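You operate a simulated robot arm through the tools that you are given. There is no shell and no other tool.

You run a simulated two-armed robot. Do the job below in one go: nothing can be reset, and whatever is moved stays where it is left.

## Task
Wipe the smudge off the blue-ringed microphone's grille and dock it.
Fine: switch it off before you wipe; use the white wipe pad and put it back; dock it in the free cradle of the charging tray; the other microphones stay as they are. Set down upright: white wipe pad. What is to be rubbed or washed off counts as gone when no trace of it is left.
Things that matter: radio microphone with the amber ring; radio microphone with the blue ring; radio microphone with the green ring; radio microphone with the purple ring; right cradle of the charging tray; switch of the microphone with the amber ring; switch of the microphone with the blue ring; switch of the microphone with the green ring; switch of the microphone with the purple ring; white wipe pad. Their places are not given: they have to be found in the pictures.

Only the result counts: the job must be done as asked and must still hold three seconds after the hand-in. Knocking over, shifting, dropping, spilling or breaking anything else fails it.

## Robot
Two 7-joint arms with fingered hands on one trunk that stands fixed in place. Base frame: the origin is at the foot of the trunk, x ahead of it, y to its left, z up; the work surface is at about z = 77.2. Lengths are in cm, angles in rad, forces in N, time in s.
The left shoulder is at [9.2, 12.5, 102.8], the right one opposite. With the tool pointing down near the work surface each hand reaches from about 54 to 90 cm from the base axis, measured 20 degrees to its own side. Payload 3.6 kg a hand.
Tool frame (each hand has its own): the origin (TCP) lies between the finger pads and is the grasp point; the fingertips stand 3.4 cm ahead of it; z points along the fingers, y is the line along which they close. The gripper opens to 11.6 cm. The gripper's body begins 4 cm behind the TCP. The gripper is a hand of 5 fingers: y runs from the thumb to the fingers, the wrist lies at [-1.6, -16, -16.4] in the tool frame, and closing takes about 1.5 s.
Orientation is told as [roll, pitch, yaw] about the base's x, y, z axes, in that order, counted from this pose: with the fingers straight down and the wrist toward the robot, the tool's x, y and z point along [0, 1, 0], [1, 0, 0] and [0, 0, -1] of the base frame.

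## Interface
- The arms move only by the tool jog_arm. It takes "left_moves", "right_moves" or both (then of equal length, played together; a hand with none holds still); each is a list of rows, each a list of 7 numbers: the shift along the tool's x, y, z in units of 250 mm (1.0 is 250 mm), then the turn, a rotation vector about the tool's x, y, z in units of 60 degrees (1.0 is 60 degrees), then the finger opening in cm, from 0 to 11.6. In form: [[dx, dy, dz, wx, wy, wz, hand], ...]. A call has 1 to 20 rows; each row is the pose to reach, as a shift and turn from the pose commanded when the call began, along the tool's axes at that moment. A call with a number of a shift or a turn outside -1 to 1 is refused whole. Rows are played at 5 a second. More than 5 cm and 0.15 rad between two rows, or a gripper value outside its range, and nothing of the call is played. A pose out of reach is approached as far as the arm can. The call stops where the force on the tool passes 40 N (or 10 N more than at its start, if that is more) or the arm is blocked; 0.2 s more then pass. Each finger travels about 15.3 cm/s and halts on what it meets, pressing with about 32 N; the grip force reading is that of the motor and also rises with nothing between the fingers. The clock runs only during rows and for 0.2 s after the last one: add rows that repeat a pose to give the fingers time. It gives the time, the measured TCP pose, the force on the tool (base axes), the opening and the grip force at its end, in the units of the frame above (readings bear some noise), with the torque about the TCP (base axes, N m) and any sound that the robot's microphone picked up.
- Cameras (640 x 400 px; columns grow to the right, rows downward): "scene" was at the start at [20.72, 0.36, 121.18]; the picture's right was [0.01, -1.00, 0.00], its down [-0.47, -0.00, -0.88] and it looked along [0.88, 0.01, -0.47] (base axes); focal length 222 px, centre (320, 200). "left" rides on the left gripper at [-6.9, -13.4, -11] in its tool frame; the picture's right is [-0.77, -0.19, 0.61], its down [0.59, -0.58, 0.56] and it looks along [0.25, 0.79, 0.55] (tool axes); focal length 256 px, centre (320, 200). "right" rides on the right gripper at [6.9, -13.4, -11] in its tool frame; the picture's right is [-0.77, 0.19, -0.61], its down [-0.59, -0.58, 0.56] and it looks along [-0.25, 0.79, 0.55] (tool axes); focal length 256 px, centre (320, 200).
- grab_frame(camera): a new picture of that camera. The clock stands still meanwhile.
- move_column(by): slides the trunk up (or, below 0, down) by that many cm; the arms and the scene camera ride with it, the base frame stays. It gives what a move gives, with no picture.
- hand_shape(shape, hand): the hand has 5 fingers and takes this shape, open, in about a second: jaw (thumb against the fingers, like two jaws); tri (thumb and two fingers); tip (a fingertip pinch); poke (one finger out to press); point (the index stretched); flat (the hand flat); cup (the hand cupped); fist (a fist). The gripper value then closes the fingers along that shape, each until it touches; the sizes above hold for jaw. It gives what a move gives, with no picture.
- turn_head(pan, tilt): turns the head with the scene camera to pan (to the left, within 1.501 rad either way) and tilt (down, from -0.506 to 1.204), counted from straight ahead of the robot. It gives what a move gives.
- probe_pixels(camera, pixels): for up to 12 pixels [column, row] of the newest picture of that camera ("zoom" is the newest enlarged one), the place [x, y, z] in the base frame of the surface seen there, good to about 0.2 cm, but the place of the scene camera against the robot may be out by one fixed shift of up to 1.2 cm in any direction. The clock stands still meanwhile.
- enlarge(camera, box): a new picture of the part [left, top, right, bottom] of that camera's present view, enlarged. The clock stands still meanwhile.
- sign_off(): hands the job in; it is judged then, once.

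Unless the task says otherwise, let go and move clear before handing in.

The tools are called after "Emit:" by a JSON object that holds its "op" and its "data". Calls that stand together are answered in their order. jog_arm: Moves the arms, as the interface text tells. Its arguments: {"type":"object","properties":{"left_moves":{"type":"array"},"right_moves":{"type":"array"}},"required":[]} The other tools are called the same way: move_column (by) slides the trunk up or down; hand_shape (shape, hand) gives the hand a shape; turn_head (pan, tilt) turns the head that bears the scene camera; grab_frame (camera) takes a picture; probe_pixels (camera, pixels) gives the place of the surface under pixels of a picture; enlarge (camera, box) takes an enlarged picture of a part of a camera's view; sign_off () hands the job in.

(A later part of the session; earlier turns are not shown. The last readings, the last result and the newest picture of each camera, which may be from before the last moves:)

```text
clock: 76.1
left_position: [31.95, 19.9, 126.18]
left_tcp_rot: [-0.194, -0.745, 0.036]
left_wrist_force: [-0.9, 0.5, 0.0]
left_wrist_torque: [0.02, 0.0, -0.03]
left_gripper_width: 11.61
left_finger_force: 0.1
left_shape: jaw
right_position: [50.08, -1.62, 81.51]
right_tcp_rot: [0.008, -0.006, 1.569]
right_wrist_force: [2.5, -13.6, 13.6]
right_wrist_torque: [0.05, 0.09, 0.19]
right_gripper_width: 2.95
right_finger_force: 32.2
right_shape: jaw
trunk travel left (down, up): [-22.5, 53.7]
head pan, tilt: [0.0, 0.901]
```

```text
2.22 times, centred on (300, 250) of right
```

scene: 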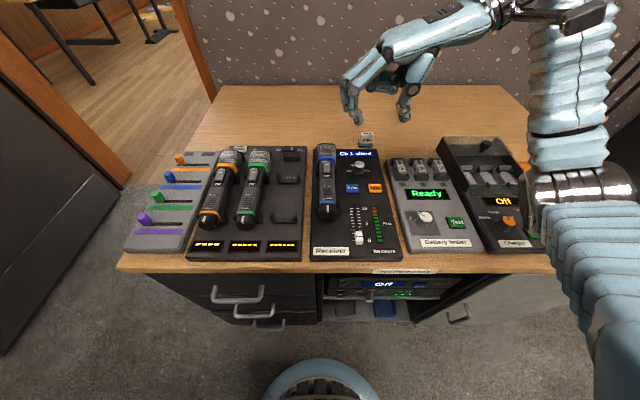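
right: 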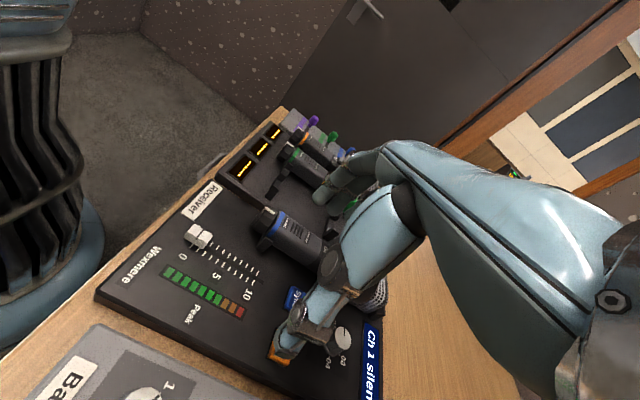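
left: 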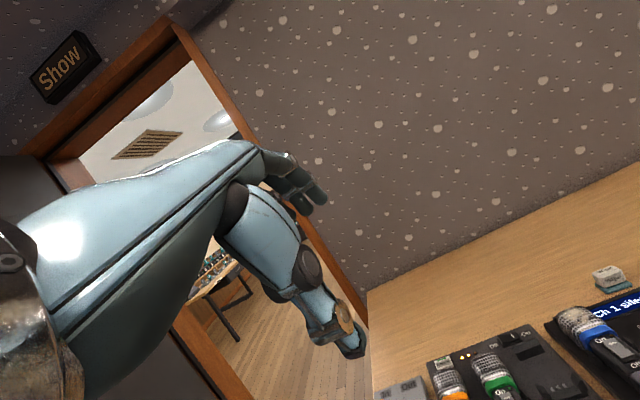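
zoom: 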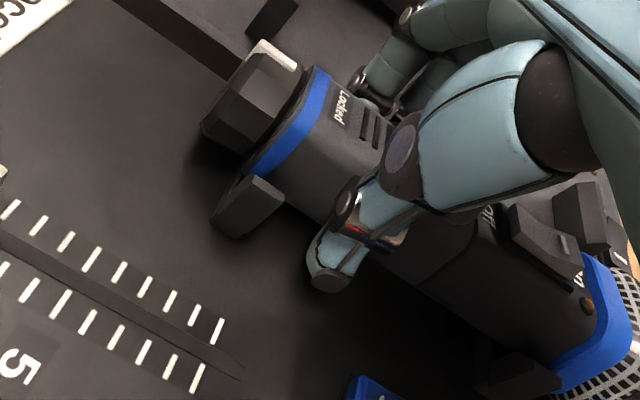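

Gripped, but a -13.6 N y force shows the mic is pressed against its left holder arm. I'll relieve by moving -y in small steps.

Emit:
{"op": "jog_arm", "data": {"right_moves": [[0, -0.004, 0, 0, 0, 0, 0], [0, -0.006, 0, 0, 0, 0, 0], [0, -0.006, 0, 0, 0, 0, 0]]}}

```text
clock: 76.9
left_position: [32.06, 19.96, 126.11]
left_tcp_rot: [-0.195, -0.745, 0.037]
left_wrist_force: [-0.1, 0.2, 0.9]
left_wrist_torque: [0.01, -0.03, 0.02]
left_gripper_width: 11.6
left_finger_force: 0.1
left_shape: jaw
right_position: [50.26, -1.67, 81.58]
right_tcp_rot: [0.009, -0.009, 1.569]
right_wrist_force: [4.0, -2.6, 14.6]
right_wrist_torque: [0.3, 0.04, 0.16]
right_gripper_width: 2.97
right_finger_force: 32.1
right_shape: jaw
trunk travel left (down, up): [-22.5, 53.7]
head pan, tilt: [0.0, 0.901]
```

Fy relieved to -2.6 N. Now lift slowly.

Emit:
{"op": "jog_arm", "data": {"right_moves": [[0, -0.002, -0.006, 0, 0, 0, 0], [0, -0.002, -0.016, 0, 0, 0, 0], [0, -0.002, -0.03, 0, 0, 0, 0], [0, -0.002, -0.05, 0, 0, 0, 0], [0, -0.002, -0.05, 0, 0, 0, 0]]}}

Emit:
{"op": "enlarge", "data": {"camera": "scene", "box": [290, 130, 370, 210]}}

Emit:
{"op": "grab_frame", "data": {"camera": "right"}}

```text
clock: 78.1
left_position: [32.05, 20.03, 126.1]
left_tcp_rot: [-0.195, -0.744, 0.036]
left_wrist_force: [-0.2, -0.2, 0.7]
left_wrist_torque: [0.0, 0.0, 0.0]
left_gripper_width: 11.6
left_finger_force: 0.0
left_shape: jaw
right_position: [50.1, -1.78, 82.68]
right_tcp_rot: [0.01, -0.001, 1.569]
right_wrist_force: [0.1, 3.5, -4.9]
right_wrist_torque: [0.12, 0.31, 0.28]
right_gripper_width: 3.03
right_finger_force: 32.4
right_shape: jaw
trunk travel left (down, up): [-22.5, 53.7]
head pan, tilt: [0.0, 0.901]
```

```text
5.00 times, centred on (330, 170) of scene
```

zoom: 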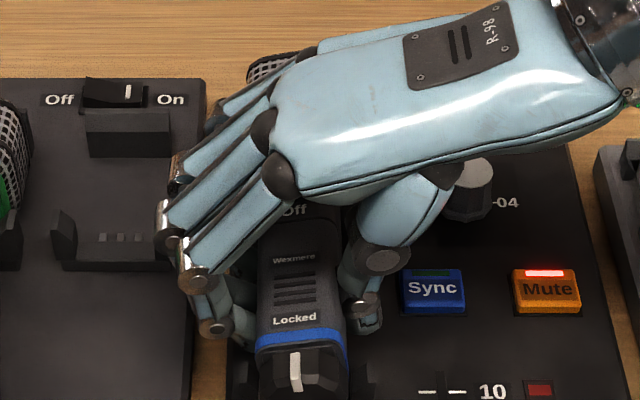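

```text
taken
```

right: 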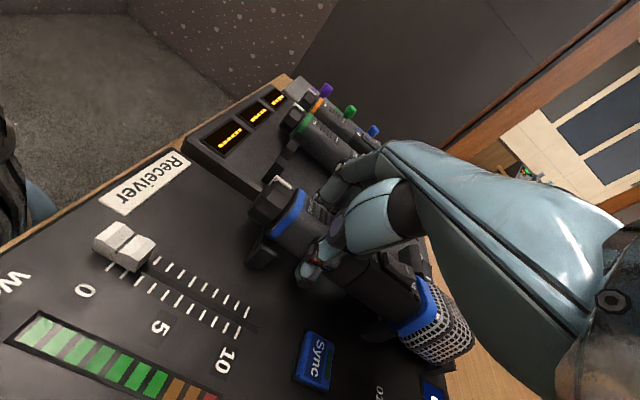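

The mic is lifting (≈5 N weight) with a slight tilt in the grip. I'll raise it clear and look.

Emit:
{"op": "jog_arm", "data": {"right_moves": [[0, 0, -0.05, 0, 0, 0, 0], [0, 0, -0.12, 0, 0, 0, 0], [0, 0, -0.2, 0, 0, 0, 0], [0, 0, -0.2, 0, 0, 0, 0]]}}

Emit:
{"op": "enlarge", "data": {"camera": "scene", "box": [270, 110, 390, 220]}}

Emit:
{"op": "grab_frame", "data": {"camera": "right"}}

Emit:
{"op": "grab_frame", "data": {"camera": "left"}}

```text
clock: 79.1
left_position: [32.05, 19.89, 126.07]
left_tcp_rot: [-0.195, -0.744, 0.037]
left_wrist_force: [-0.2, -1.0, 0.8]
left_wrist_torque: [0.02, -0.03, -0.01]
left_gripper_width: 11.6
left_finger_force: 0.0
left_shape: jaw
right_position: [50.27, -1.79, 87.7]
right_tcp_rot: [0.01, -0.004, 1.57]
right_wrist_force: [1.2, -0.1, -3.9]
right_wrist_torque: [-0.03, 0.24, 0.0]
right_gripper_width: 2.99
right_finger_force: 32.2
right_shape: jaw
trunk travel left (down, up): [-22.5, 53.7]
head pan, tilt: [0.0, 0.901]
```

```text
3.64 times, centred on (330, 165) of scene
```

zoom: 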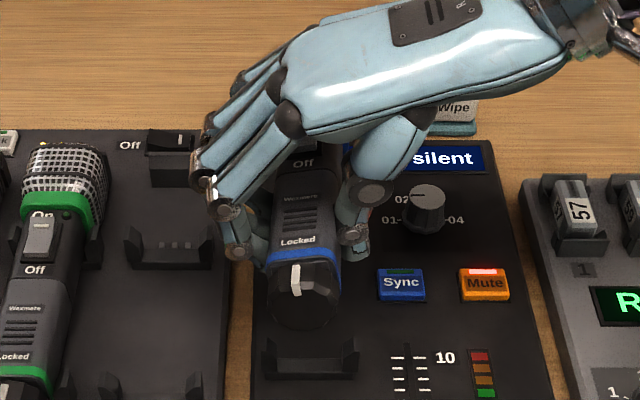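

```text
taken
```

right: 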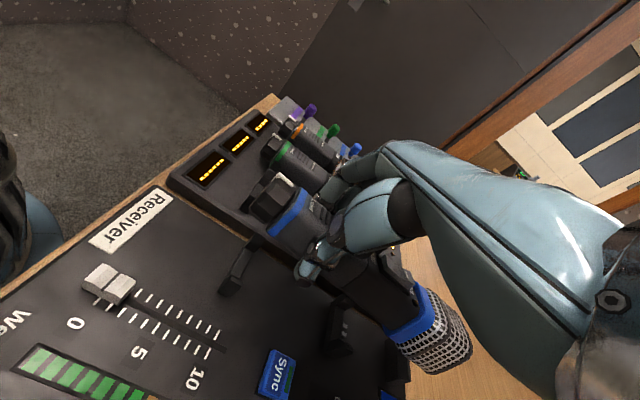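

```text
taken
```

left: 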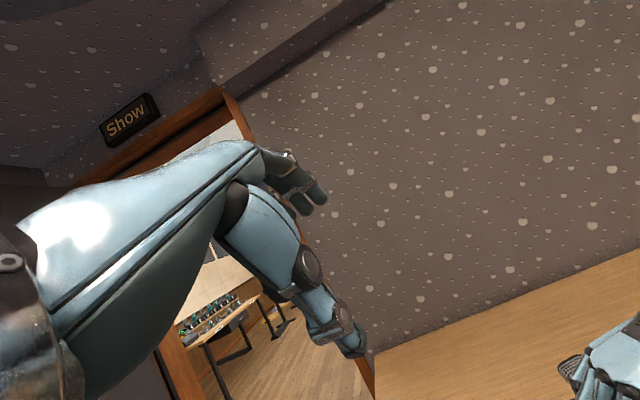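

The mic is held with some tilt. I'll probe points on its top to measure its pitch and roll.

Emit:
{"op": "enlarge", "data": {"camera": "scene", "box": [300, 145, 370, 205]}}

Emit:
{"op": "probe_pixels", "data": {"camera": "zoom", "pixels": [[175, 255], [230, 245], [290, 235], [200, 200], [235, 195], [285, 190], [215, 130], [230, 105], [240, 60], [225, 330], [170, 340], [280, 340]]}}

Emit:
{"op": "probe_pixels", "data": {"camera": "right", "pixels": [[288, 225], [305, 235], [345, 270], [375, 285], [405, 320], [440, 320], [430, 340], [410, 345], [440, 365], [460, 350], [270, 200], [385, 265]]}}

```text
6.67 times, centred on (335, 175) of scene
```

zoom: 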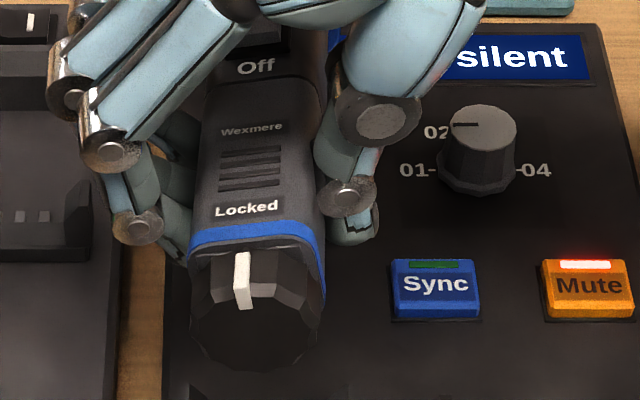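

```text
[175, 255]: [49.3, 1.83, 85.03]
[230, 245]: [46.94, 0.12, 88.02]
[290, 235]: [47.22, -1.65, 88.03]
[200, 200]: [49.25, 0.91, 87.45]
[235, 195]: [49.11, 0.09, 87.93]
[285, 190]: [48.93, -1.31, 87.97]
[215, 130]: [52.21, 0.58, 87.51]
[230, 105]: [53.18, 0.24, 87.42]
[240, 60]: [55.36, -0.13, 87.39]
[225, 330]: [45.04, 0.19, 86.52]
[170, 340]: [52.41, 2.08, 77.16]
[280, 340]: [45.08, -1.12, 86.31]
```

```text
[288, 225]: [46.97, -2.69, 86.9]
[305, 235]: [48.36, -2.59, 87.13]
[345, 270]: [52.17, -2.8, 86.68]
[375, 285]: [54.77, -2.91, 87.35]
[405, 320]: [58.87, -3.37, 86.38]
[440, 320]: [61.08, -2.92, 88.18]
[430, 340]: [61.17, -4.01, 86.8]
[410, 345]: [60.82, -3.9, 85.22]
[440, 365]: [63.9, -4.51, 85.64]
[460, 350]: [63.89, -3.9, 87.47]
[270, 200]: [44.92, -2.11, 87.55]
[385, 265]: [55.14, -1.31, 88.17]
```

The right side of the ring is visible, hinting at a small roll. I'll probe more densely across the top to measure it.

Emit:
{"op": "enlarge", "data": {"camera": "scene", "box": [315, 165, 355, 200]}}

Emit:
{"op": "probe_pixels", "data": {"camera": "zoom", "pixels": [[120, 140], [160, 137], [200, 133], [240, 130], [280, 125], [320, 120], [100, 145], [110, 185], [170, 178], [230, 172], [290, 165], [320, 200]]}}

Emit:
{"op": "probe_pixels", "data": {"camera": "zoom", "pixels": [[130, 60], [170, 58], [210, 56], [250, 52], [290, 48], [310, 45], [330, 60], [330, 150], [100, 210], [320, 240], [200, 270]]}}

```text
11.43 times, centred on (335, 182) of scene
```

zoom: 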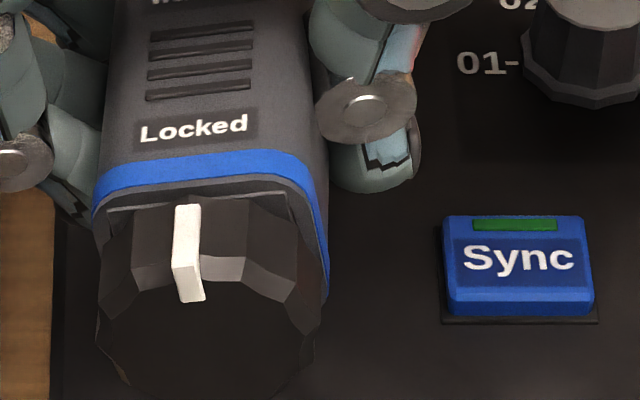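

```text
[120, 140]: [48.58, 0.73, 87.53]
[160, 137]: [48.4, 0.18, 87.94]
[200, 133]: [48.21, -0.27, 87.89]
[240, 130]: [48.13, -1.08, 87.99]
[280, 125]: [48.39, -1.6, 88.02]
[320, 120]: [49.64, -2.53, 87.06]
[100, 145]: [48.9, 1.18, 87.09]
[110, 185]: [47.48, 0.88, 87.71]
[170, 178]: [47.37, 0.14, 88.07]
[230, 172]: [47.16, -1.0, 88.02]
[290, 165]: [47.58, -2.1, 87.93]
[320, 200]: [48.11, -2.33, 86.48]
```

```text
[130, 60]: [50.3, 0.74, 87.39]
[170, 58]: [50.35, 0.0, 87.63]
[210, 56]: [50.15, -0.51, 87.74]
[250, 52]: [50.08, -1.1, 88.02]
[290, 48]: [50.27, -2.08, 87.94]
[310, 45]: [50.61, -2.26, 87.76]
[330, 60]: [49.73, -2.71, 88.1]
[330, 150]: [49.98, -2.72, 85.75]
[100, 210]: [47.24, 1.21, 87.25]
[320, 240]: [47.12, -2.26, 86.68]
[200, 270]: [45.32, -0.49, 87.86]
```

Top slopes: about -0.08 rad down toward the grille and roll ≈-0.16 (right side higher); yaw ≈0. I'll counter-rotate the hand by roll +0.16 and pitch -0.075 and re-measure.

Emit:
{"op": "jog_arm", "data": {"right_moves": [[0, 0, -0.02, -0.076, -0.036, 0, 0], [0, 0, -0.04, -0.153, -0.072, 0, 0], [0, 0, -0.04, -0.153, -0.072, 0, 0]]}}

Emit:
{"op": "grab_frame", "data": {"camera": "right"}}

Emit:
{"op": "enlarge", "data": {"camera": "scene", "box": [300, 140, 370, 205]}}

```text
clock: 79.9
left_position: [32.03, 19.89, 126.2]
left_tcp_rot: [-0.196, -0.744, 0.036]
left_wrist_force: [-0.2, -0.3, 0.3]
left_wrist_torque: [0.03, -0.02, 0.01]
left_gripper_width: 11.61
left_finger_force: 0.0
left_shape: jaw
right_position: [50.22, -1.78, 88.88]
right_tcp_rot: [-0.067, -0.164, 1.574]
right_wrist_force: [0.5, 1.0, -3.7]
right_wrist_torque: [-0.04, 0.29, -0.01]
right_gripper_width: 3.03
right_finger_force: 32.0
right_shape: jaw
trunk travel left (down, up): [-22.5, 53.7]
head pan, tilt: [0.0, 0.901]
```

```text
taken
```

right: 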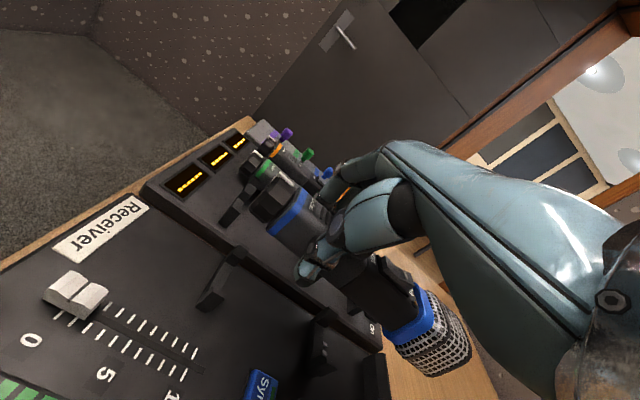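

```text
6.15 times, centred on (335, 172) of scene
```

zoom: 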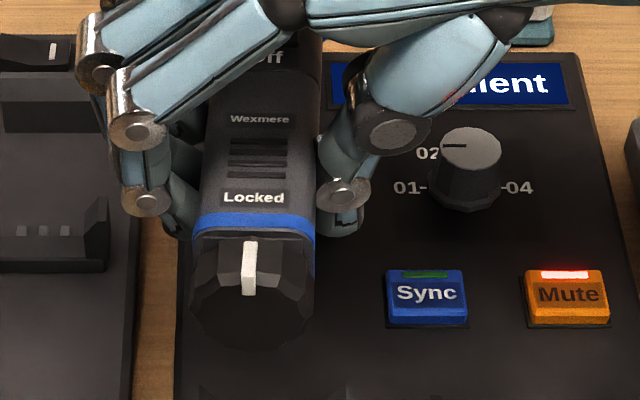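

The text now looks level. Probe again for pitch, roll and position.

Emit:
{"op": "probe_pixels", "data": {"camera": "zoom", "pixels": [[215, 198], [255, 198], [295, 200], [220, 150], [260, 150], [295, 150], [230, 118], [260, 118], [290, 118], [250, 220], [270, 60], [250, 85]]}}

Emit:
{"op": "enlarge", "data": {"camera": "right", "box": [240, 160, 480, 400]}}

Emit:
{"op": "probe_pixels", "data": {"camera": "right", "pixels": [[295, 205], [310, 215], [400, 275], [410, 300], [430, 305], [450, 325], [425, 320], [440, 350], [465, 350], [385, 265], [275, 190], [410, 345]]}}

```text
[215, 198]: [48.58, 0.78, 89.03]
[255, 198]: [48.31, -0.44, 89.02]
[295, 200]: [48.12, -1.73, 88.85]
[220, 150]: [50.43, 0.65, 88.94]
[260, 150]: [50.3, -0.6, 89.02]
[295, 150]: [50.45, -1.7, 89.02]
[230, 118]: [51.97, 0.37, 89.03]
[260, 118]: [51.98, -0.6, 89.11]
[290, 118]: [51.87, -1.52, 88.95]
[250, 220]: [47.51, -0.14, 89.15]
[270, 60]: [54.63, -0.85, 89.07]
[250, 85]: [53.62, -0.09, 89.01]
```

```text
1.67 times, centred on (360, 280) of right
```

zoom: 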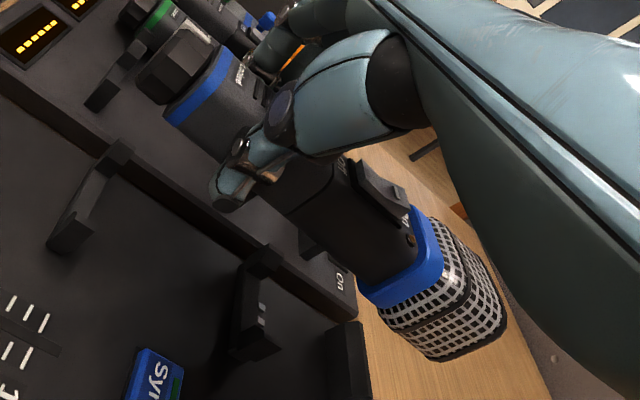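

```text
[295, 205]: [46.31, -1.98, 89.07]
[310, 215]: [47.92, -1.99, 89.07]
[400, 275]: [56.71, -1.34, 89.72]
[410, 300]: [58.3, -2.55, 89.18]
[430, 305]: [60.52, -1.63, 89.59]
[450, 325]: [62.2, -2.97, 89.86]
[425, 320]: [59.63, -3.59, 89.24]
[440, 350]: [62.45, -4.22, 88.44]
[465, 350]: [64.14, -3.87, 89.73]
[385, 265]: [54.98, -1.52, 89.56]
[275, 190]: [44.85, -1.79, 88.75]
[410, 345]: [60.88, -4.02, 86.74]
```

The mic is level now (top z≈89.0 everywhere). I'll measure the free cradle's arms precisely for the target y.

Emit:
{"op": "enlarge", "data": {"camera": "scene", "box": [235, 150, 315, 230]}}

Emit:
{"op": "probe_pixels", "data": {"camera": "zoom", "pixels": [[192, 355], [310, 350], [200, 340], [300, 335], [170, 345], [105, 345], [225, 155], [340, 155], [240, 370], [270, 370], [95, 340], [60, 290]]}}

```text
5.00 times, centred on (275, 190) of scene
```

zoom: 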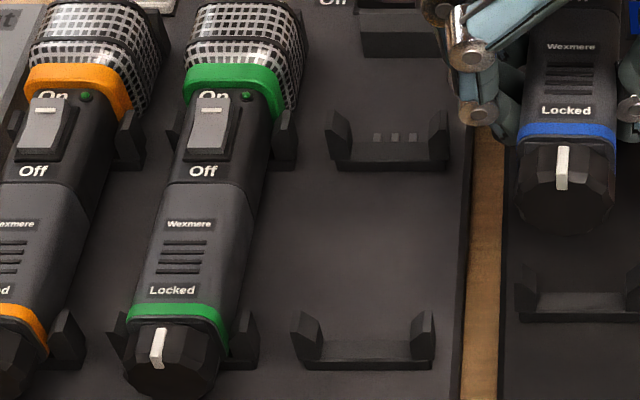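

```text
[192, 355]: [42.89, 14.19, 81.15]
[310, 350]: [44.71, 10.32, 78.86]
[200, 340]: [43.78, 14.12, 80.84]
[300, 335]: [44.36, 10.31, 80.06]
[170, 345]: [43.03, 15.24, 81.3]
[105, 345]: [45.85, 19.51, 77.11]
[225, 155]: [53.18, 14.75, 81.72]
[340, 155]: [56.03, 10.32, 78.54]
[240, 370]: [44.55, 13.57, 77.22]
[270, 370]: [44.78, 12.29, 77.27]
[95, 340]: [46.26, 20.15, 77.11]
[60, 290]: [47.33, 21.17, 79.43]
```

Emit:
{"op": "probe_pixels", "data": {"camera": "zoom", "pixels": [[425, 345], [415, 350], [434, 350], [297, 350], [364, 363], [336, 155], [441, 155], [392, 165], [322, 350], [408, 345], [175, 291], [190, 225]]}}

Emit:
{"op": "probe_pixels", "data": {"camera": "zoom", "pixels": [[20, 225], [35, 171], [203, 171], [565, 111], [571, 47], [5, 290], [177, 290], [173, 310], [240, 335], [60, 345]]}}

```text
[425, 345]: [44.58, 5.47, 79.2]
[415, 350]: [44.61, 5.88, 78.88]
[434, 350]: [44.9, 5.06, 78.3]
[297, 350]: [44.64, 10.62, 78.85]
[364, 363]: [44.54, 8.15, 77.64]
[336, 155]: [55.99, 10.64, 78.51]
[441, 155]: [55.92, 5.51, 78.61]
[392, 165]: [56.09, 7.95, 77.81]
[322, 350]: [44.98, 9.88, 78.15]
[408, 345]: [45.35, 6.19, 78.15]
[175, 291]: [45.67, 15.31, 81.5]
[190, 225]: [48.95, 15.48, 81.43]
```

```text
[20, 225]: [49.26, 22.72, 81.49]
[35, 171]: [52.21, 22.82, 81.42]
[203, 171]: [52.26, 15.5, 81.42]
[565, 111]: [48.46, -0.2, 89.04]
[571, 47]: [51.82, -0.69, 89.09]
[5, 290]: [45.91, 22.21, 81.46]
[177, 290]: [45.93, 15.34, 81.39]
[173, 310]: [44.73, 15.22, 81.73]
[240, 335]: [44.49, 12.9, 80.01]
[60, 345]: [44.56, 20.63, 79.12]
```

Emit:
{"op": "enlarge", "data": {"camera": "scene", "box": [265, 165, 330, 225]}}

Emit:
{"op": "enlarge", "data": {"camera": "scene", "box": [265, 205, 325, 232]}}

```text
6.67 times, centred on (298, 195) of scene
```

zoom: 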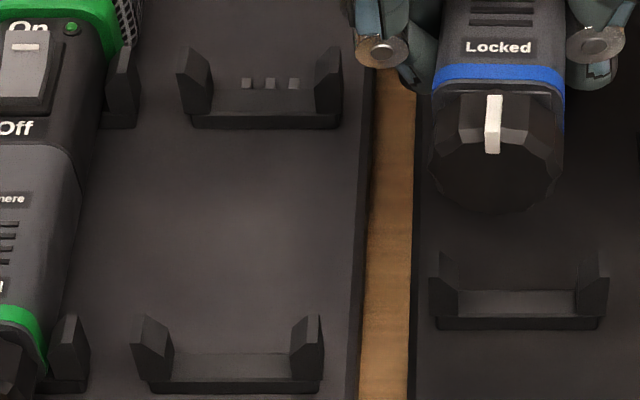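

```text
10.67 times, centred on (295, 218) of scene
```

zoom: 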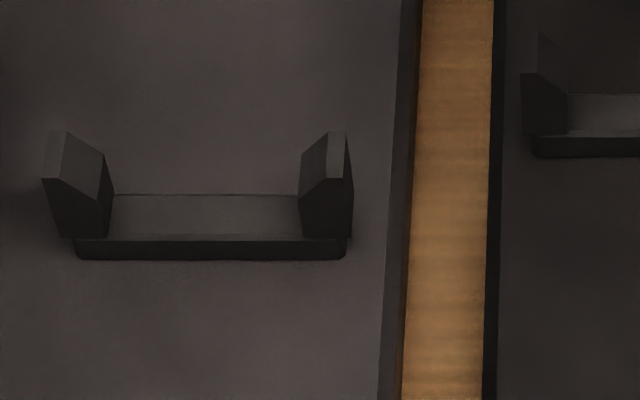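

Emit:
{"op": "probe_pixels", "data": {"camera": "zoom", "pixels": [[82, 249], [211, 249], [340, 249], [115, 215], [296, 215], [205, 215], [60, 210], [330, 205]]}}

Emit:
{"op": "enlarge", "data": {"camera": "scene", "box": [265, 165, 365, 235]}}

Emit:
{"op": "probe_pixels", "data": {"camera": "zoom", "pixels": [[310, 282], [410, 280], [360, 283], [360, 268], [308, 262], [408, 262], [130, 320], [217, 318], [175, 333], [180, 303], [120, 318], [222, 300]]}}

```text
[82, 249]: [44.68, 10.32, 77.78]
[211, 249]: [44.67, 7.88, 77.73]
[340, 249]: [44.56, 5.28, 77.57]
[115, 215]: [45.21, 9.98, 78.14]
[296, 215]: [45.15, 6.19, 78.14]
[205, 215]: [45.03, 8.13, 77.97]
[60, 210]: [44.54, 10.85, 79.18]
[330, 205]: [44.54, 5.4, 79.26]
```

```text
5.71 times, centred on (315, 200) of scene
```

zoom: 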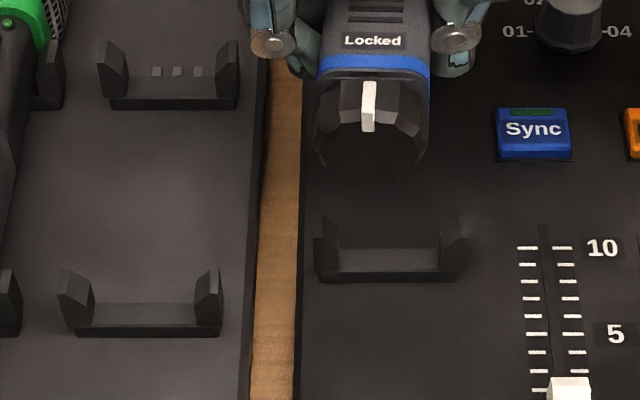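

```text
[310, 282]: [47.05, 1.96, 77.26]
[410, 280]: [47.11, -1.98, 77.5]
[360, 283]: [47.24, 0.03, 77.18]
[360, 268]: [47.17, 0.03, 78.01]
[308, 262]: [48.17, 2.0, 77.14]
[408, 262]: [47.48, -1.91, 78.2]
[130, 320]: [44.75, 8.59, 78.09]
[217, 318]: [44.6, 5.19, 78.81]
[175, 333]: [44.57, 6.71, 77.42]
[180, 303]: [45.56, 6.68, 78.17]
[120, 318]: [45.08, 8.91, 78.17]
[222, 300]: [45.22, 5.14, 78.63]
```

Measurements: mic centre y≈-0.55 with a small yaw of about -0.075; the free cradle's centre is y≈7.97, so I need Δx≈-2.62, Δy≈+8.52. I'll fix the yaw and translate at this height.

Emit:
{"op": "jog_arm", "data": {"right_moves": [[0.02, 0.06, 0.008, 0, 0, -0.024, 0], [0.05, 0.15, 0.02, 0, 0, -0.048, 0], [0.08, 0.25, 0.034, 0, 0, -0.072, 0], [0.108, 0.338, 0.046, 0, 0, -0.072, 0], [0.108, 0.338, 0.046, 0, 0, -0.072, 0]]}}

Emit:
{"op": "grab_frame", "data": {"camera": "scene"}}

Emit:
{"op": "enlarge", "data": {"camera": "scene", "box": [235, 130, 325, 230]}}

Emit:
{"op": "grab_frame", "data": {"camera": "right"}}

```text
clock: 81.1
left_position: [32.09, 20.02, 126.17]
left_tcp_rot: [-0.194, -0.742, 0.037]
left_wrist_force: [-0.6, -0.9, 0.1]
left_wrist_torque: [-0.02, -0.02, 0.02]
left_gripper_width: 11.62
left_finger_force: 0.1
left_shape: jaw
right_position: [47.65, 6.68, 88.7]
right_tcp_rot: [-0.079, -0.159, 1.649]
right_wrist_force: [-0.1, -0.1, -4.4]
right_wrist_torque: [-0.07, 0.23, 0.01]
right_gripper_width: 3.0
right_finger_force: 32.0
right_shape: jaw
trunk travel left (down, up): [-22.5, 53.7]
head pan, tilt: [0.0, 0.901]
```

```text
taken
```

scene: 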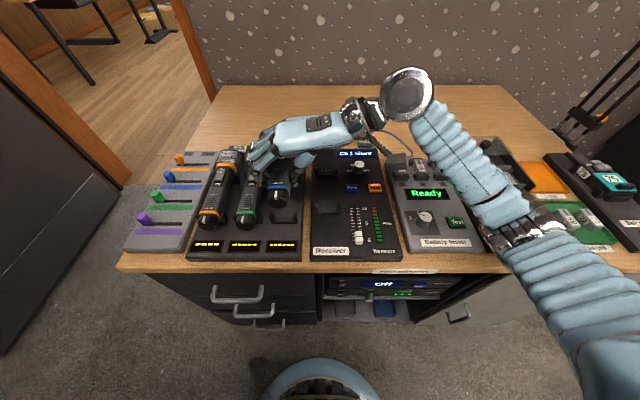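

```text
4.00 times, centred on (280, 180) of scene
```

zoom: 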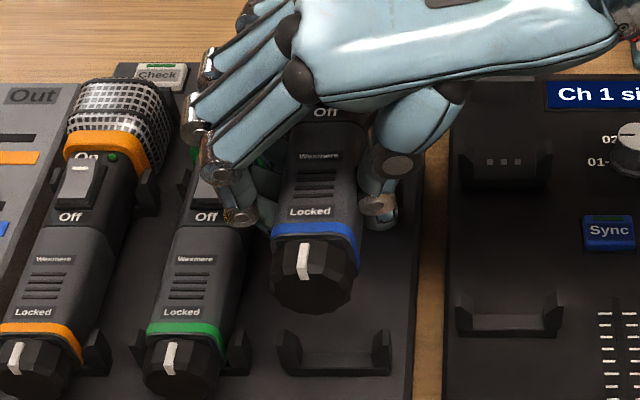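

```text
taken
```

right: 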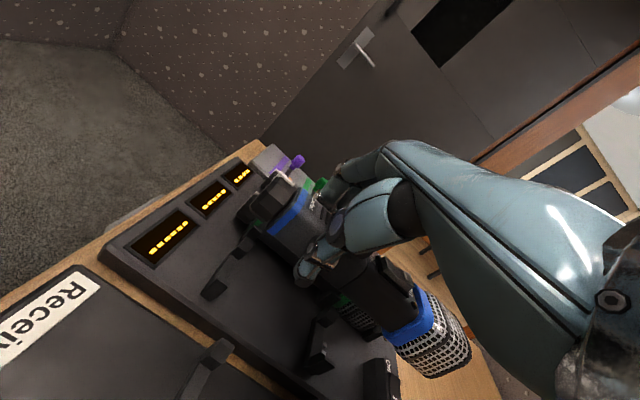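

Emit:
{"op": "enlarge", "data": {"camera": "scene", "box": [235, 130, 325, 230]}}

Emit:
{"op": "probe_pixels", "data": {"camera": "zoom", "pixels": [[325, 113], [319, 156], [310, 211], [206, 216], [195, 259], [180, 312], [70, 217], [53, 259], [36, 312], [293, 212], [328, 212], [336, 365]]}}

Emit:
{"op": "probe_pixels", "data": {"camera": "zoom", "pixels": [[295, 156], [340, 156], [295, 180], [340, 180], [280, 230], [310, 226], [345, 228], [335, 350], [282, 365], [388, 365]]}}

```text
4.00 times, centred on (280, 180) of scene
```

zoom: 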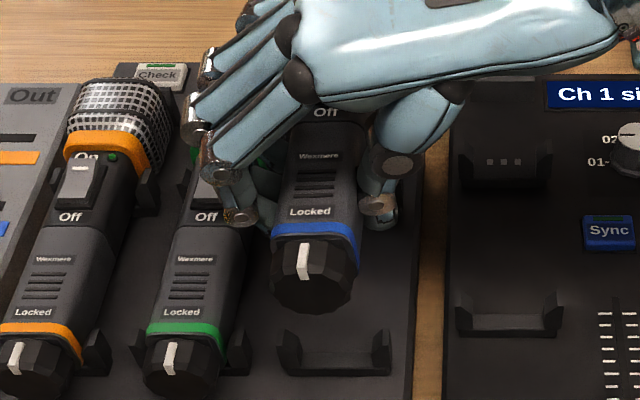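

```text
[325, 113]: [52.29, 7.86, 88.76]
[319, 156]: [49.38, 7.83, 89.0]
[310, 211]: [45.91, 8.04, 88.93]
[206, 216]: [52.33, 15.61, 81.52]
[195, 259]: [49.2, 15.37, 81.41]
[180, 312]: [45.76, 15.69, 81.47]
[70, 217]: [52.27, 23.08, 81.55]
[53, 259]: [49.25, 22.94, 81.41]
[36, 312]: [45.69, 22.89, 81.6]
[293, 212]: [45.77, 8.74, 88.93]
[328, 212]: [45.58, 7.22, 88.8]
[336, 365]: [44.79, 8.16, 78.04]
```

```text
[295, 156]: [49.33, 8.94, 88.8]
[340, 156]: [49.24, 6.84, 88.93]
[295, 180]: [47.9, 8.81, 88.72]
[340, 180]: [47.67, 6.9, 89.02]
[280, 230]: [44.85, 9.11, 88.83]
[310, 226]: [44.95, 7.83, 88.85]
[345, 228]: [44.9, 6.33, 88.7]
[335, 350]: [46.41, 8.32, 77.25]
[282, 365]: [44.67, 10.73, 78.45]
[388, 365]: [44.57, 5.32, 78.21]
```

The mic is at y≈7.93, x within 0.1 of target, level. I'll nudge (-0.08, +0.05) and lower 5 cm to check alignment above the cradle.

Emit:
{"op": "jog_arm", "data": {"right_moves": [[0.0103, -0.014, 0.0985, 0, 0, 0, 0], [0.0204, -0.0282, 0.197, 0, 0, 0, 0], [0.0204, -0.0282, 0.197, 0, 0, 0, 0]]}}

Emit:
{"op": "enlarge", "data": {"camera": "scene", "box": [235, 130, 325, 230]}}

Emit:
{"op": "grab_frame", "data": {"camera": "right"}}

```text
clock: 81.9
left_position: [32.07, 19.93, 126.15]
left_tcp_rot: [-0.196, -0.743, 0.037]
left_wrist_force: [0.3, -0.3, 1.3]
left_wrist_torque: [0.01, 0.0, -0.03]
left_gripper_width: 11.59
left_finger_force: 0.0
left_shape: jaw
right_position: [47.68, 6.88, 83.77]
right_tcp_rot: [-0.078, -0.157, 1.651]
right_wrist_force: [-0.2, 0.3, -3.9]
right_wrist_torque: [-0.01, 0.25, -0.02]
right_gripper_width: 2.99
right_finger_force: 32.4
right_shape: jaw
trunk travel left (down, up): [-22.5, 53.7]
head pan, tilt: [0.0, 0.901]
```

```text
4.00 times, centred on (280, 180) of scene
```

zoom: 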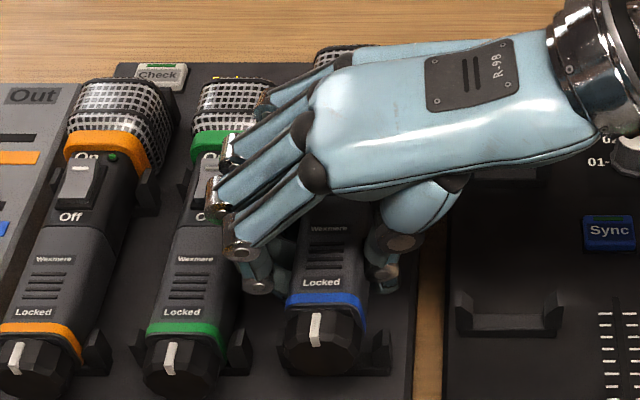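

```text
taken
```

right: 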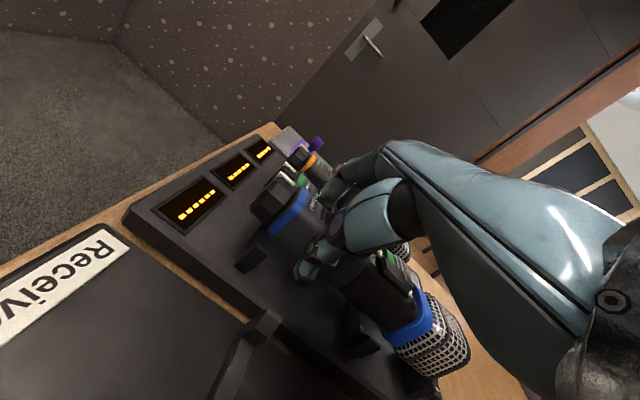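

Emit:
{"op": "enlarge", "data": {"camera": "scene", "box": [265, 175, 325, 230]}}

Emit:
{"op": "probe_pixels", "data": {"camera": "zoom", "pixels": [[300, 198], [315, 92], [258, 197], [342, 200], [270, 240], [330, 240], [360, 130], [150, 210], [130, 200], [160, 130], [240, 330], [395, 330]]}}

```text
7.27 times, centred on (295, 202) of scene
```

zoom: 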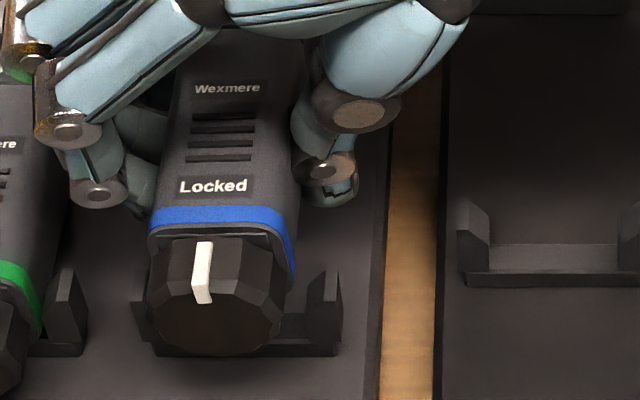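

```text
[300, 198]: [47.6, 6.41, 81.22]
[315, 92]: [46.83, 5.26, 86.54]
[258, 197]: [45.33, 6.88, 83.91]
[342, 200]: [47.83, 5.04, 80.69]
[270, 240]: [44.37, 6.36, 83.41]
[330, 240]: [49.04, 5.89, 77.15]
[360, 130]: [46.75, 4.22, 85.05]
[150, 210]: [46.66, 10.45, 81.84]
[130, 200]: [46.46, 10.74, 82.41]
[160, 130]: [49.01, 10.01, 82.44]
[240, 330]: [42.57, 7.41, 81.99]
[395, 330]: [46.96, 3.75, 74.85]
```

Emit:
{"op": "probe_pixels", "data": {"camera": "zoom", "pixels": [[227, 88], [213, 186], [165, 215], [215, 213], [275, 213], [175, 150], [225, 150], [270, 150], [325, 300], [140, 305], [75, 200], [65, 130]]}}

```text
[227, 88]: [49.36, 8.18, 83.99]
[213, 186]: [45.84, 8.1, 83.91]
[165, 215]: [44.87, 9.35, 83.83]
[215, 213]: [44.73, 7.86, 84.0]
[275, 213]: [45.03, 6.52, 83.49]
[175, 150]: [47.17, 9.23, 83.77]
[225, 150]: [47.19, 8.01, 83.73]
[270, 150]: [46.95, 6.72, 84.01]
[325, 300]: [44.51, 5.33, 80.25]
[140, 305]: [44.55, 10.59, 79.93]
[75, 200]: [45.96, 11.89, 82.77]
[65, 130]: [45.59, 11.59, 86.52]
```

Mic at y≈8.08 vs cradle centre 7.96–8.1, x 0.12 too far forward. I'll correct and lower about 2 cm more.

Emit:
{"op": "jog_arm", "data": {"right_moves": [[0.008, -0.007, 0.037, 0, 0, 0, 0], [0.0116, -0.0136, 0.0741, 0, 0, 0, 0], [0.0126, -0.0154, 0.0859, 0, 0, 0, 0], [0.0126, -0.0154, 0.0859, 0, 0, 0, 0]]}}

Emit:
{"op": "enlarge", "data": {"camera": "scene", "box": [265, 175, 325, 230]}}

Emit:
{"op": "grab_frame", "data": {"camera": "right"}}

```text
clock: 82.9
left_position: [32.08, 19.97, 126.06]
left_tcp_rot: [-0.195, -0.743, 0.038]
left_wrist_force: [0.5, 0.7, 0.7]
left_wrist_torque: [0.02, -0.03, -0.03]
left_gripper_width: 11.62
left_finger_force: 0.0
left_shape: jaw
right_position: [47.37, 6.77, 81.62]
right_tcp_rot: [-0.078, -0.161, 1.649]
right_wrist_force: [0.8, 0.1, -4.0]
right_wrist_torque: [0.01, 0.24, 0.02]
right_gripper_width: 2.97
right_finger_force: 31.7
right_shape: jaw
trunk travel left (down, up): [-22.5, 53.7]
head pan, tilt: [0.0, 0.901]
```

```text
7.27 times, centred on (295, 202) of scene
```

zoom: 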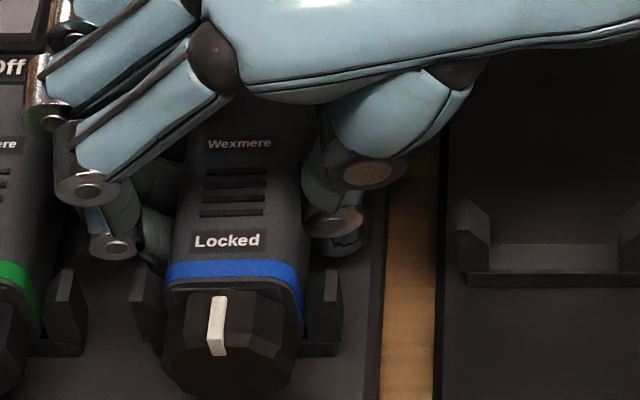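

```text
taken
```

right: 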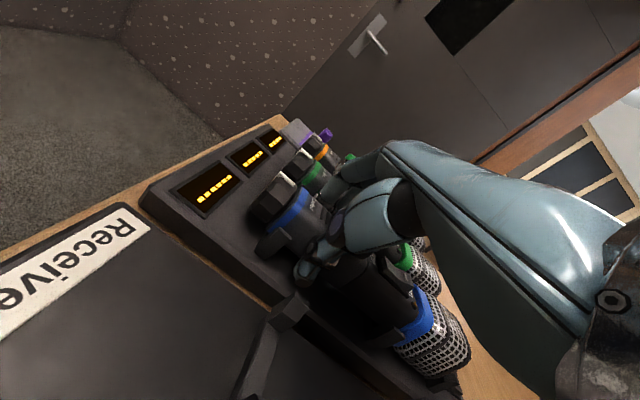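

Centred between the cradle arms with no contact force. Lower in 1 mm steps.

Emit:
{"op": "jog_arm", "data": {"right_moves": [[0.0003, -0.0006, 0.004, 0, 0, 0, 0], [0.0007, -0.0012, 0.0079, 0, 0, 0, 0], [0.0007, -0.0012, 0.0079, 0, 0, 0, 0]]}}

Emit:
{"op": "enlarge", "data": {"camera": "scene", "box": [235, 130, 325, 230]}}

Emit:
{"op": "probe_pixels", "data": {"camera": "zoom", "pixels": [[336, 259], [328, 311], [195, 259], [180, 312]]}}

```text
clock: 83.7
left_position: [32.03, 19.96, 126.08]
left_tcp_rot: [-0.196, -0.744, 0.037]
left_wrist_force: [0.1, 0.6, -0.3]
left_wrist_torque: [0.0, -0.01, 0.02]
left_gripper_width: 11.63
left_finger_force: 0.1
left_shape: jaw
right_position: [47.31, 6.79, 81.45]
right_tcp_rot: [-0.079, -0.159, 1.65]
right_wrist_force: [0.4, 0.3, -2.4]
right_wrist_torque: [0.02, 0.26, 0.03]
right_gripper_width: 2.99
right_finger_force: 32.4
right_shape: jaw
trunk travel left (down, up): [-22.5, 53.7]
head pan, tilt: [0.0, 0.901]
```

```text
4.00 times, centred on (280, 180) of scene
```

zoom: 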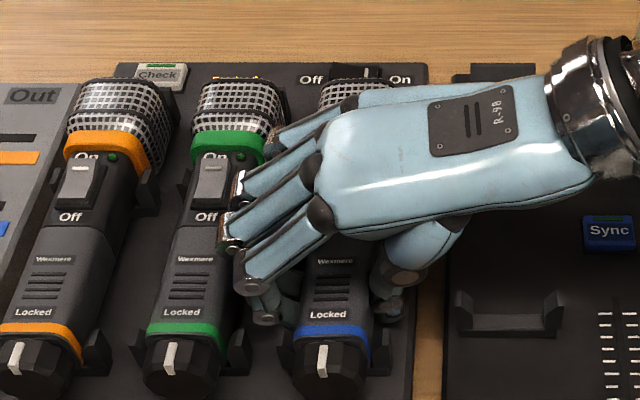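

```text
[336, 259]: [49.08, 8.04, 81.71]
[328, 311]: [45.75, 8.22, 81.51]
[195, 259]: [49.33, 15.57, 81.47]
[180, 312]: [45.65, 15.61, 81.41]
```

Text rows line up with the docked mics. Keep lowering until seated.

Emit:
{"op": "jog_arm", "data": {"right_moves": [[0.0003, -0.0006, 0.004, 0, 0, 0, 0], [0.0005, -0.0009, 0.006, 0, 0, 0, 0], [0.0005, -0.0009, 0.006, 0, 0, 0, 0]]}}

```text
clock: 84.5
left_position: [32.08, 19.97, 126.14]
left_tcp_rot: [-0.195, -0.743, 0.035]
left_wrist_force: [0.4, 0.4, -0.4]
left_wrist_torque: [-0.02, -0.03, 0.01]
left_gripper_width: 11.6
left_finger_force: 0.1
left_shape: jaw
right_position: [47.3, 6.8, 81.24]
right_tcp_rot: [-0.08, -0.161, 1.65]
right_wrist_force: [1.9, 1.6, 5.7]
right_wrist_torque: [0.17, 0.19, 0.06]
right_gripper_width: 3.01
right_finger_force: 31.6
right_shape: jaw
trunk travel left (down, up): [-22.5, 53.7]
head pan, tilt: [0.0, 0.901]
```

Contact reached (Fz from -4 to +5.7 N). Open gently to release.

Emit:
{"op": "jog_arm", "data": {"right_moves": [[0, 0, 0, 0, 0, 0, 3.2], [0, 0, 0, 0, 0, 0, 3.6], [0, 0, 0, 0, 0, 0, 4.0], [0, 0, 0, 0, 0, 0, 4.4], [0, 0, 0, 0, 0, 0, 4.4]]}}

Emit:
{"op": "enlarge", "data": {"camera": "scene", "box": [235, 130, 325, 230]}}

Emit:
{"op": "enlarge", "data": {"camera": "scene", "box": [265, 175, 325, 230]}}

```text
clock: 85.7
left_position: [32.13, 19.94, 126.08]
left_tcp_rot: [-0.195, -0.743, 0.038]
left_wrist_force: [0.0, 0.7, 0.4]
left_wrist_torque: [-0.01, 0.01, -0.02]
left_gripper_width: 11.6
left_finger_force: 0.1
left_shape: jaw
right_position: [47.23, 6.73, 81.27]
right_tcp_rot: [-0.079, -0.156, 1.649]
right_wrist_force: [-0.9, 0.3, -0.4]
right_wrist_torque: [0.0, -0.04, 0.0]
right_gripper_width: 4.38
right_finger_force: 0.1
right_shape: jaw
trunk travel left (down, up): [-22.5, 53.7]
head pan, tilt: [0.0, 0.901]
```

```text
4.00 times, centred on (280, 180) of scene
```

zoom: 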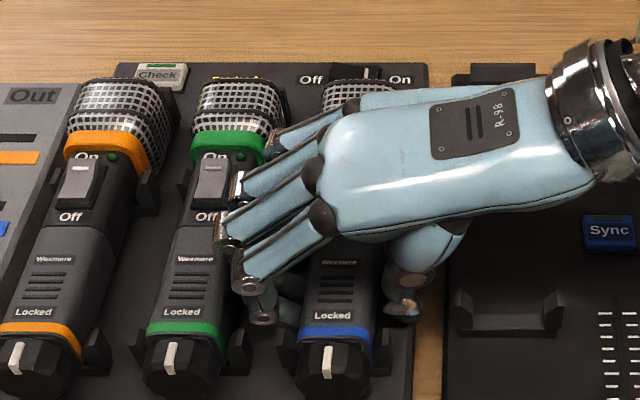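

```text
7.27 times, centred on (295, 202) of scene
```

zoom: 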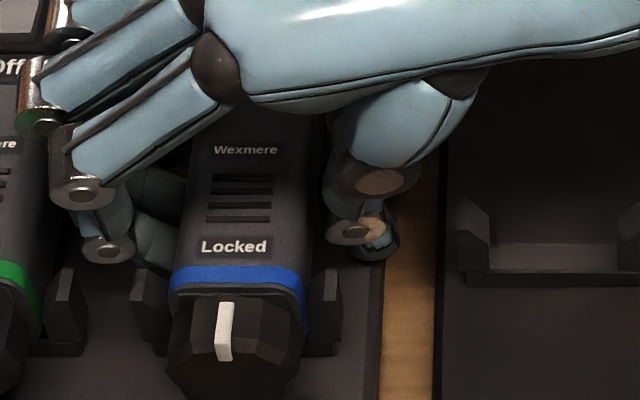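

Released; the mic sits in the cradle. Open slightly more and withdraw along the finger axis.

Emit:
{"op": "jog_arm", "data": {"right_moves": [[0, 0, 0, 0, 0, 0, 4.9], [0, 0, 0, 0, 0, 0, 4.9], [0, 0, -0.03, 0, 0, 0, 4.9], [0, 0, -0.08, 0, 0, 0, 4.9], [0, 0, -0.16, 0, 0, 0, 4.9], [0, 0, -0.3, 0, 0, 0, 4.9], [0, 0, -0.3, 0, 0, 0, 4.9]]}}

Emit:
{"op": "enlarge", "data": {"camera": "scene", "box": [235, 130, 325, 230]}}

```text
clock: 87.3
left_position: [32.03, 20.05, 126.02]
left_tcp_rot: [-0.194, -0.744, 0.037]
left_wrist_force: [-0.1, 0.2, 0.2]
left_wrist_torque: [0.01, 0.02, 0.04]
left_gripper_width: 11.61
left_finger_force: 0.1
left_shape: jaw
right_position: [46.79, 5.65, 88.72]
right_tcp_rot: [-0.079, -0.159, 1.649]
right_wrist_force: [-0.2, 1.0, -0.6]
right_wrist_torque: [0.02, -0.01, -0.02]
right_gripper_width: 4.85
right_finger_force: 0.0
right_shape: jaw
trunk travel left (down, up): [-22.5, 53.7]
head pan, tilt: [0.0, 0.901]
```

```text
4.00 times, centred on (280, 180) of scene
```

zoom: 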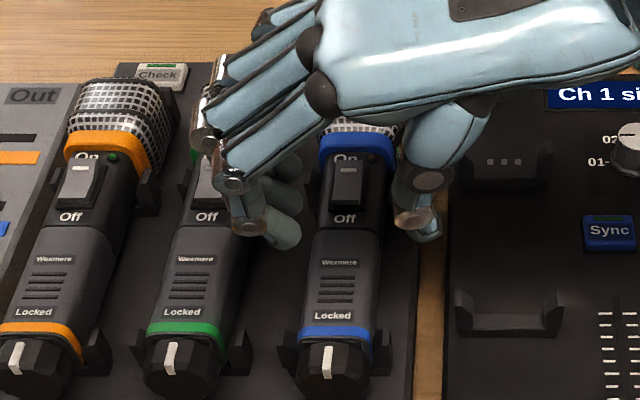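

Clear of the mic. Raise and move right out of the way, then inspect.

Emit:
{"op": "jog_arm", "data": {"right_moves": [[0, 0, -0.15, 0, 0, 0, 4.9], [0, 0, -0.3, 0, 0, 0, 4.9], [0, -0.1, -0.4, 0, 0, 0, 4.9], [0, -0.25, -0.45, 0, 0, 0, 4.9], [0, -0.4, -0.45, 0, 0, 0, 4.9], [0, -0.55, -0.45, 0, 0, 0, 4.9], [0, -0.55, -0.45, 0, 0, 0, 4.9]]}}

Emit:
{"op": "grab_frame", "data": {"camera": "scene"}}

Emit:
{"op": "enlarge", "data": {"camera": "scene", "box": [225, 140, 325, 230]}}

Emit:
{"op": "probe_pixels", "data": {"camera": "zoom", "pixels": [[180, 200], [330, 200]]}}

```text
clock: 88.9
left_position: [31.95, 20.09, 126.11]
left_tcp_rot: [-0.196, -0.743, 0.038]
left_wrist_force: [0.0, -0.6, -0.3]
left_wrist_torque: [-0.01, -0.01, -0.03]
left_gripper_width: 11.61
left_finger_force: 0.0
left_shape: jaw
right_position: [46.97, -9.78, 97.67]
right_tcp_rot: [-0.079, -0.159, 1.65]
right_wrist_force: [0.5, 0.6, -0.2]
right_wrist_torque: [0.01, 0.0, 0.01]
right_gripper_width: 4.85
right_finger_force: 0.0
right_shape: jaw
trunk travel left (down, up): [-22.5, 53.7]
head pan, tilt: [0.0, 0.901]
```

```text
taken
```

scene: 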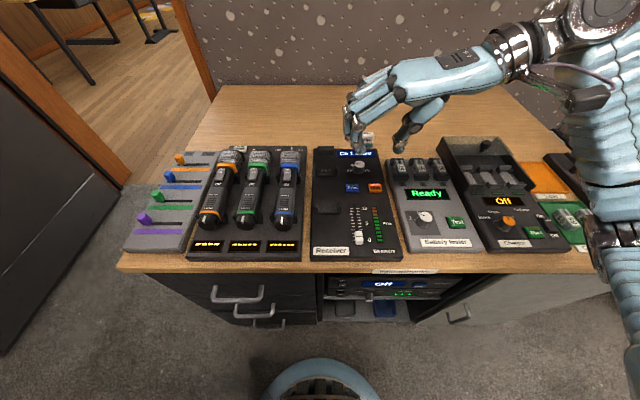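

```text
4.44 times, centred on (275, 185) of scene
```

zoom: 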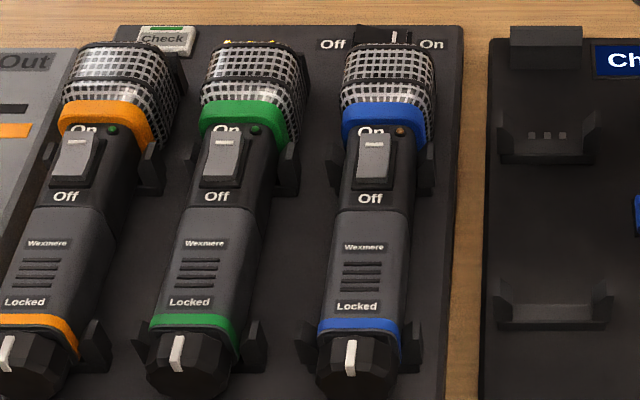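

```text
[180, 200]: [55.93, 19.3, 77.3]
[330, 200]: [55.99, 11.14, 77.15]
```

The blue mic lies in the cradle, but its text rows sit slightly nearer than the green's and its LED isn't green like the docked ones. I'll look at the tray's indicator LEDs and the fit.

Emit:
{"op": "enlarge", "data": {"camera": "scene", "box": [240, 142, 325, 180]}}

Emit:
{"op": "enlarge", "data": {"camera": "scene", "box": [250, 180, 325, 230]}}

Emit:
{"op": "grab_frame", "data": {"camera": "right"}}

Emit:
{"op": "enlarge", "data": {"camera": "right", "box": [180, 140, 360, 300]}}

```text
7.53 times, centred on (282, 161) of scene
```

zoom: 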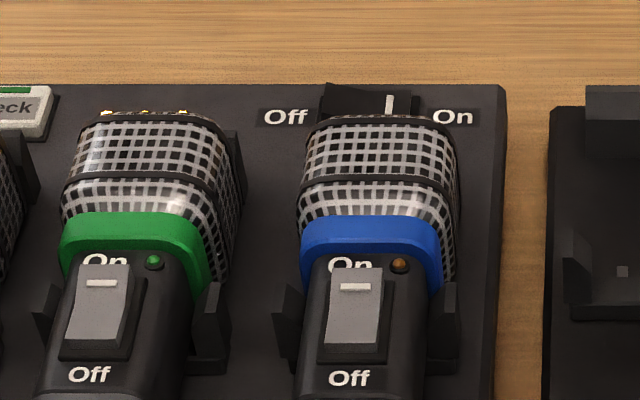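

```text
8.00 times, centred on (288, 205) of scene
```

zoom: 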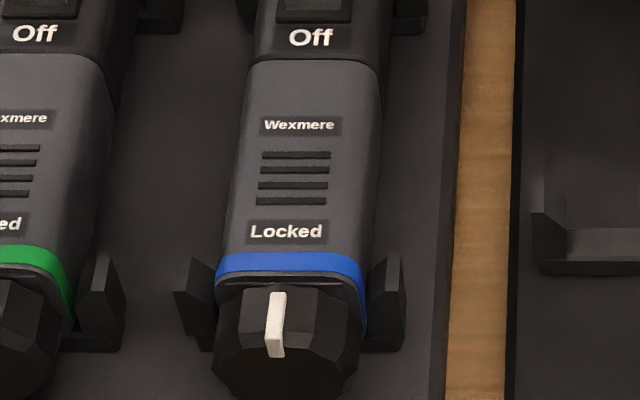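

```text
taken
```

right: 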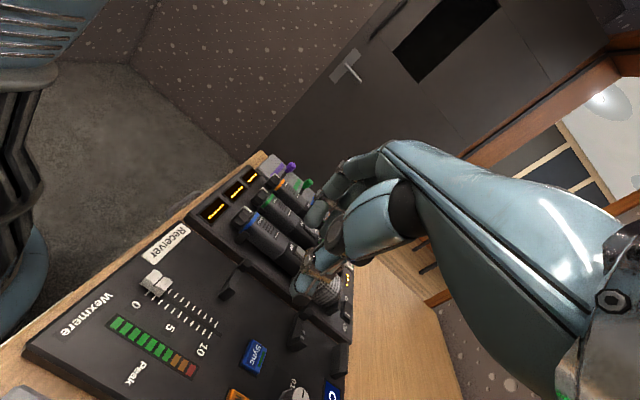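

```text
2.50 times, centred on (270, 220) of right
```

zoom: 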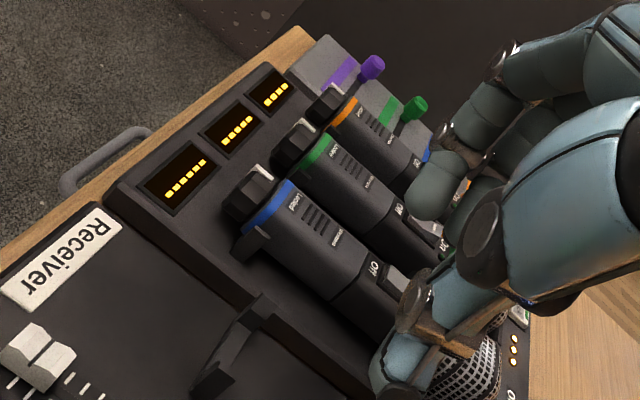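

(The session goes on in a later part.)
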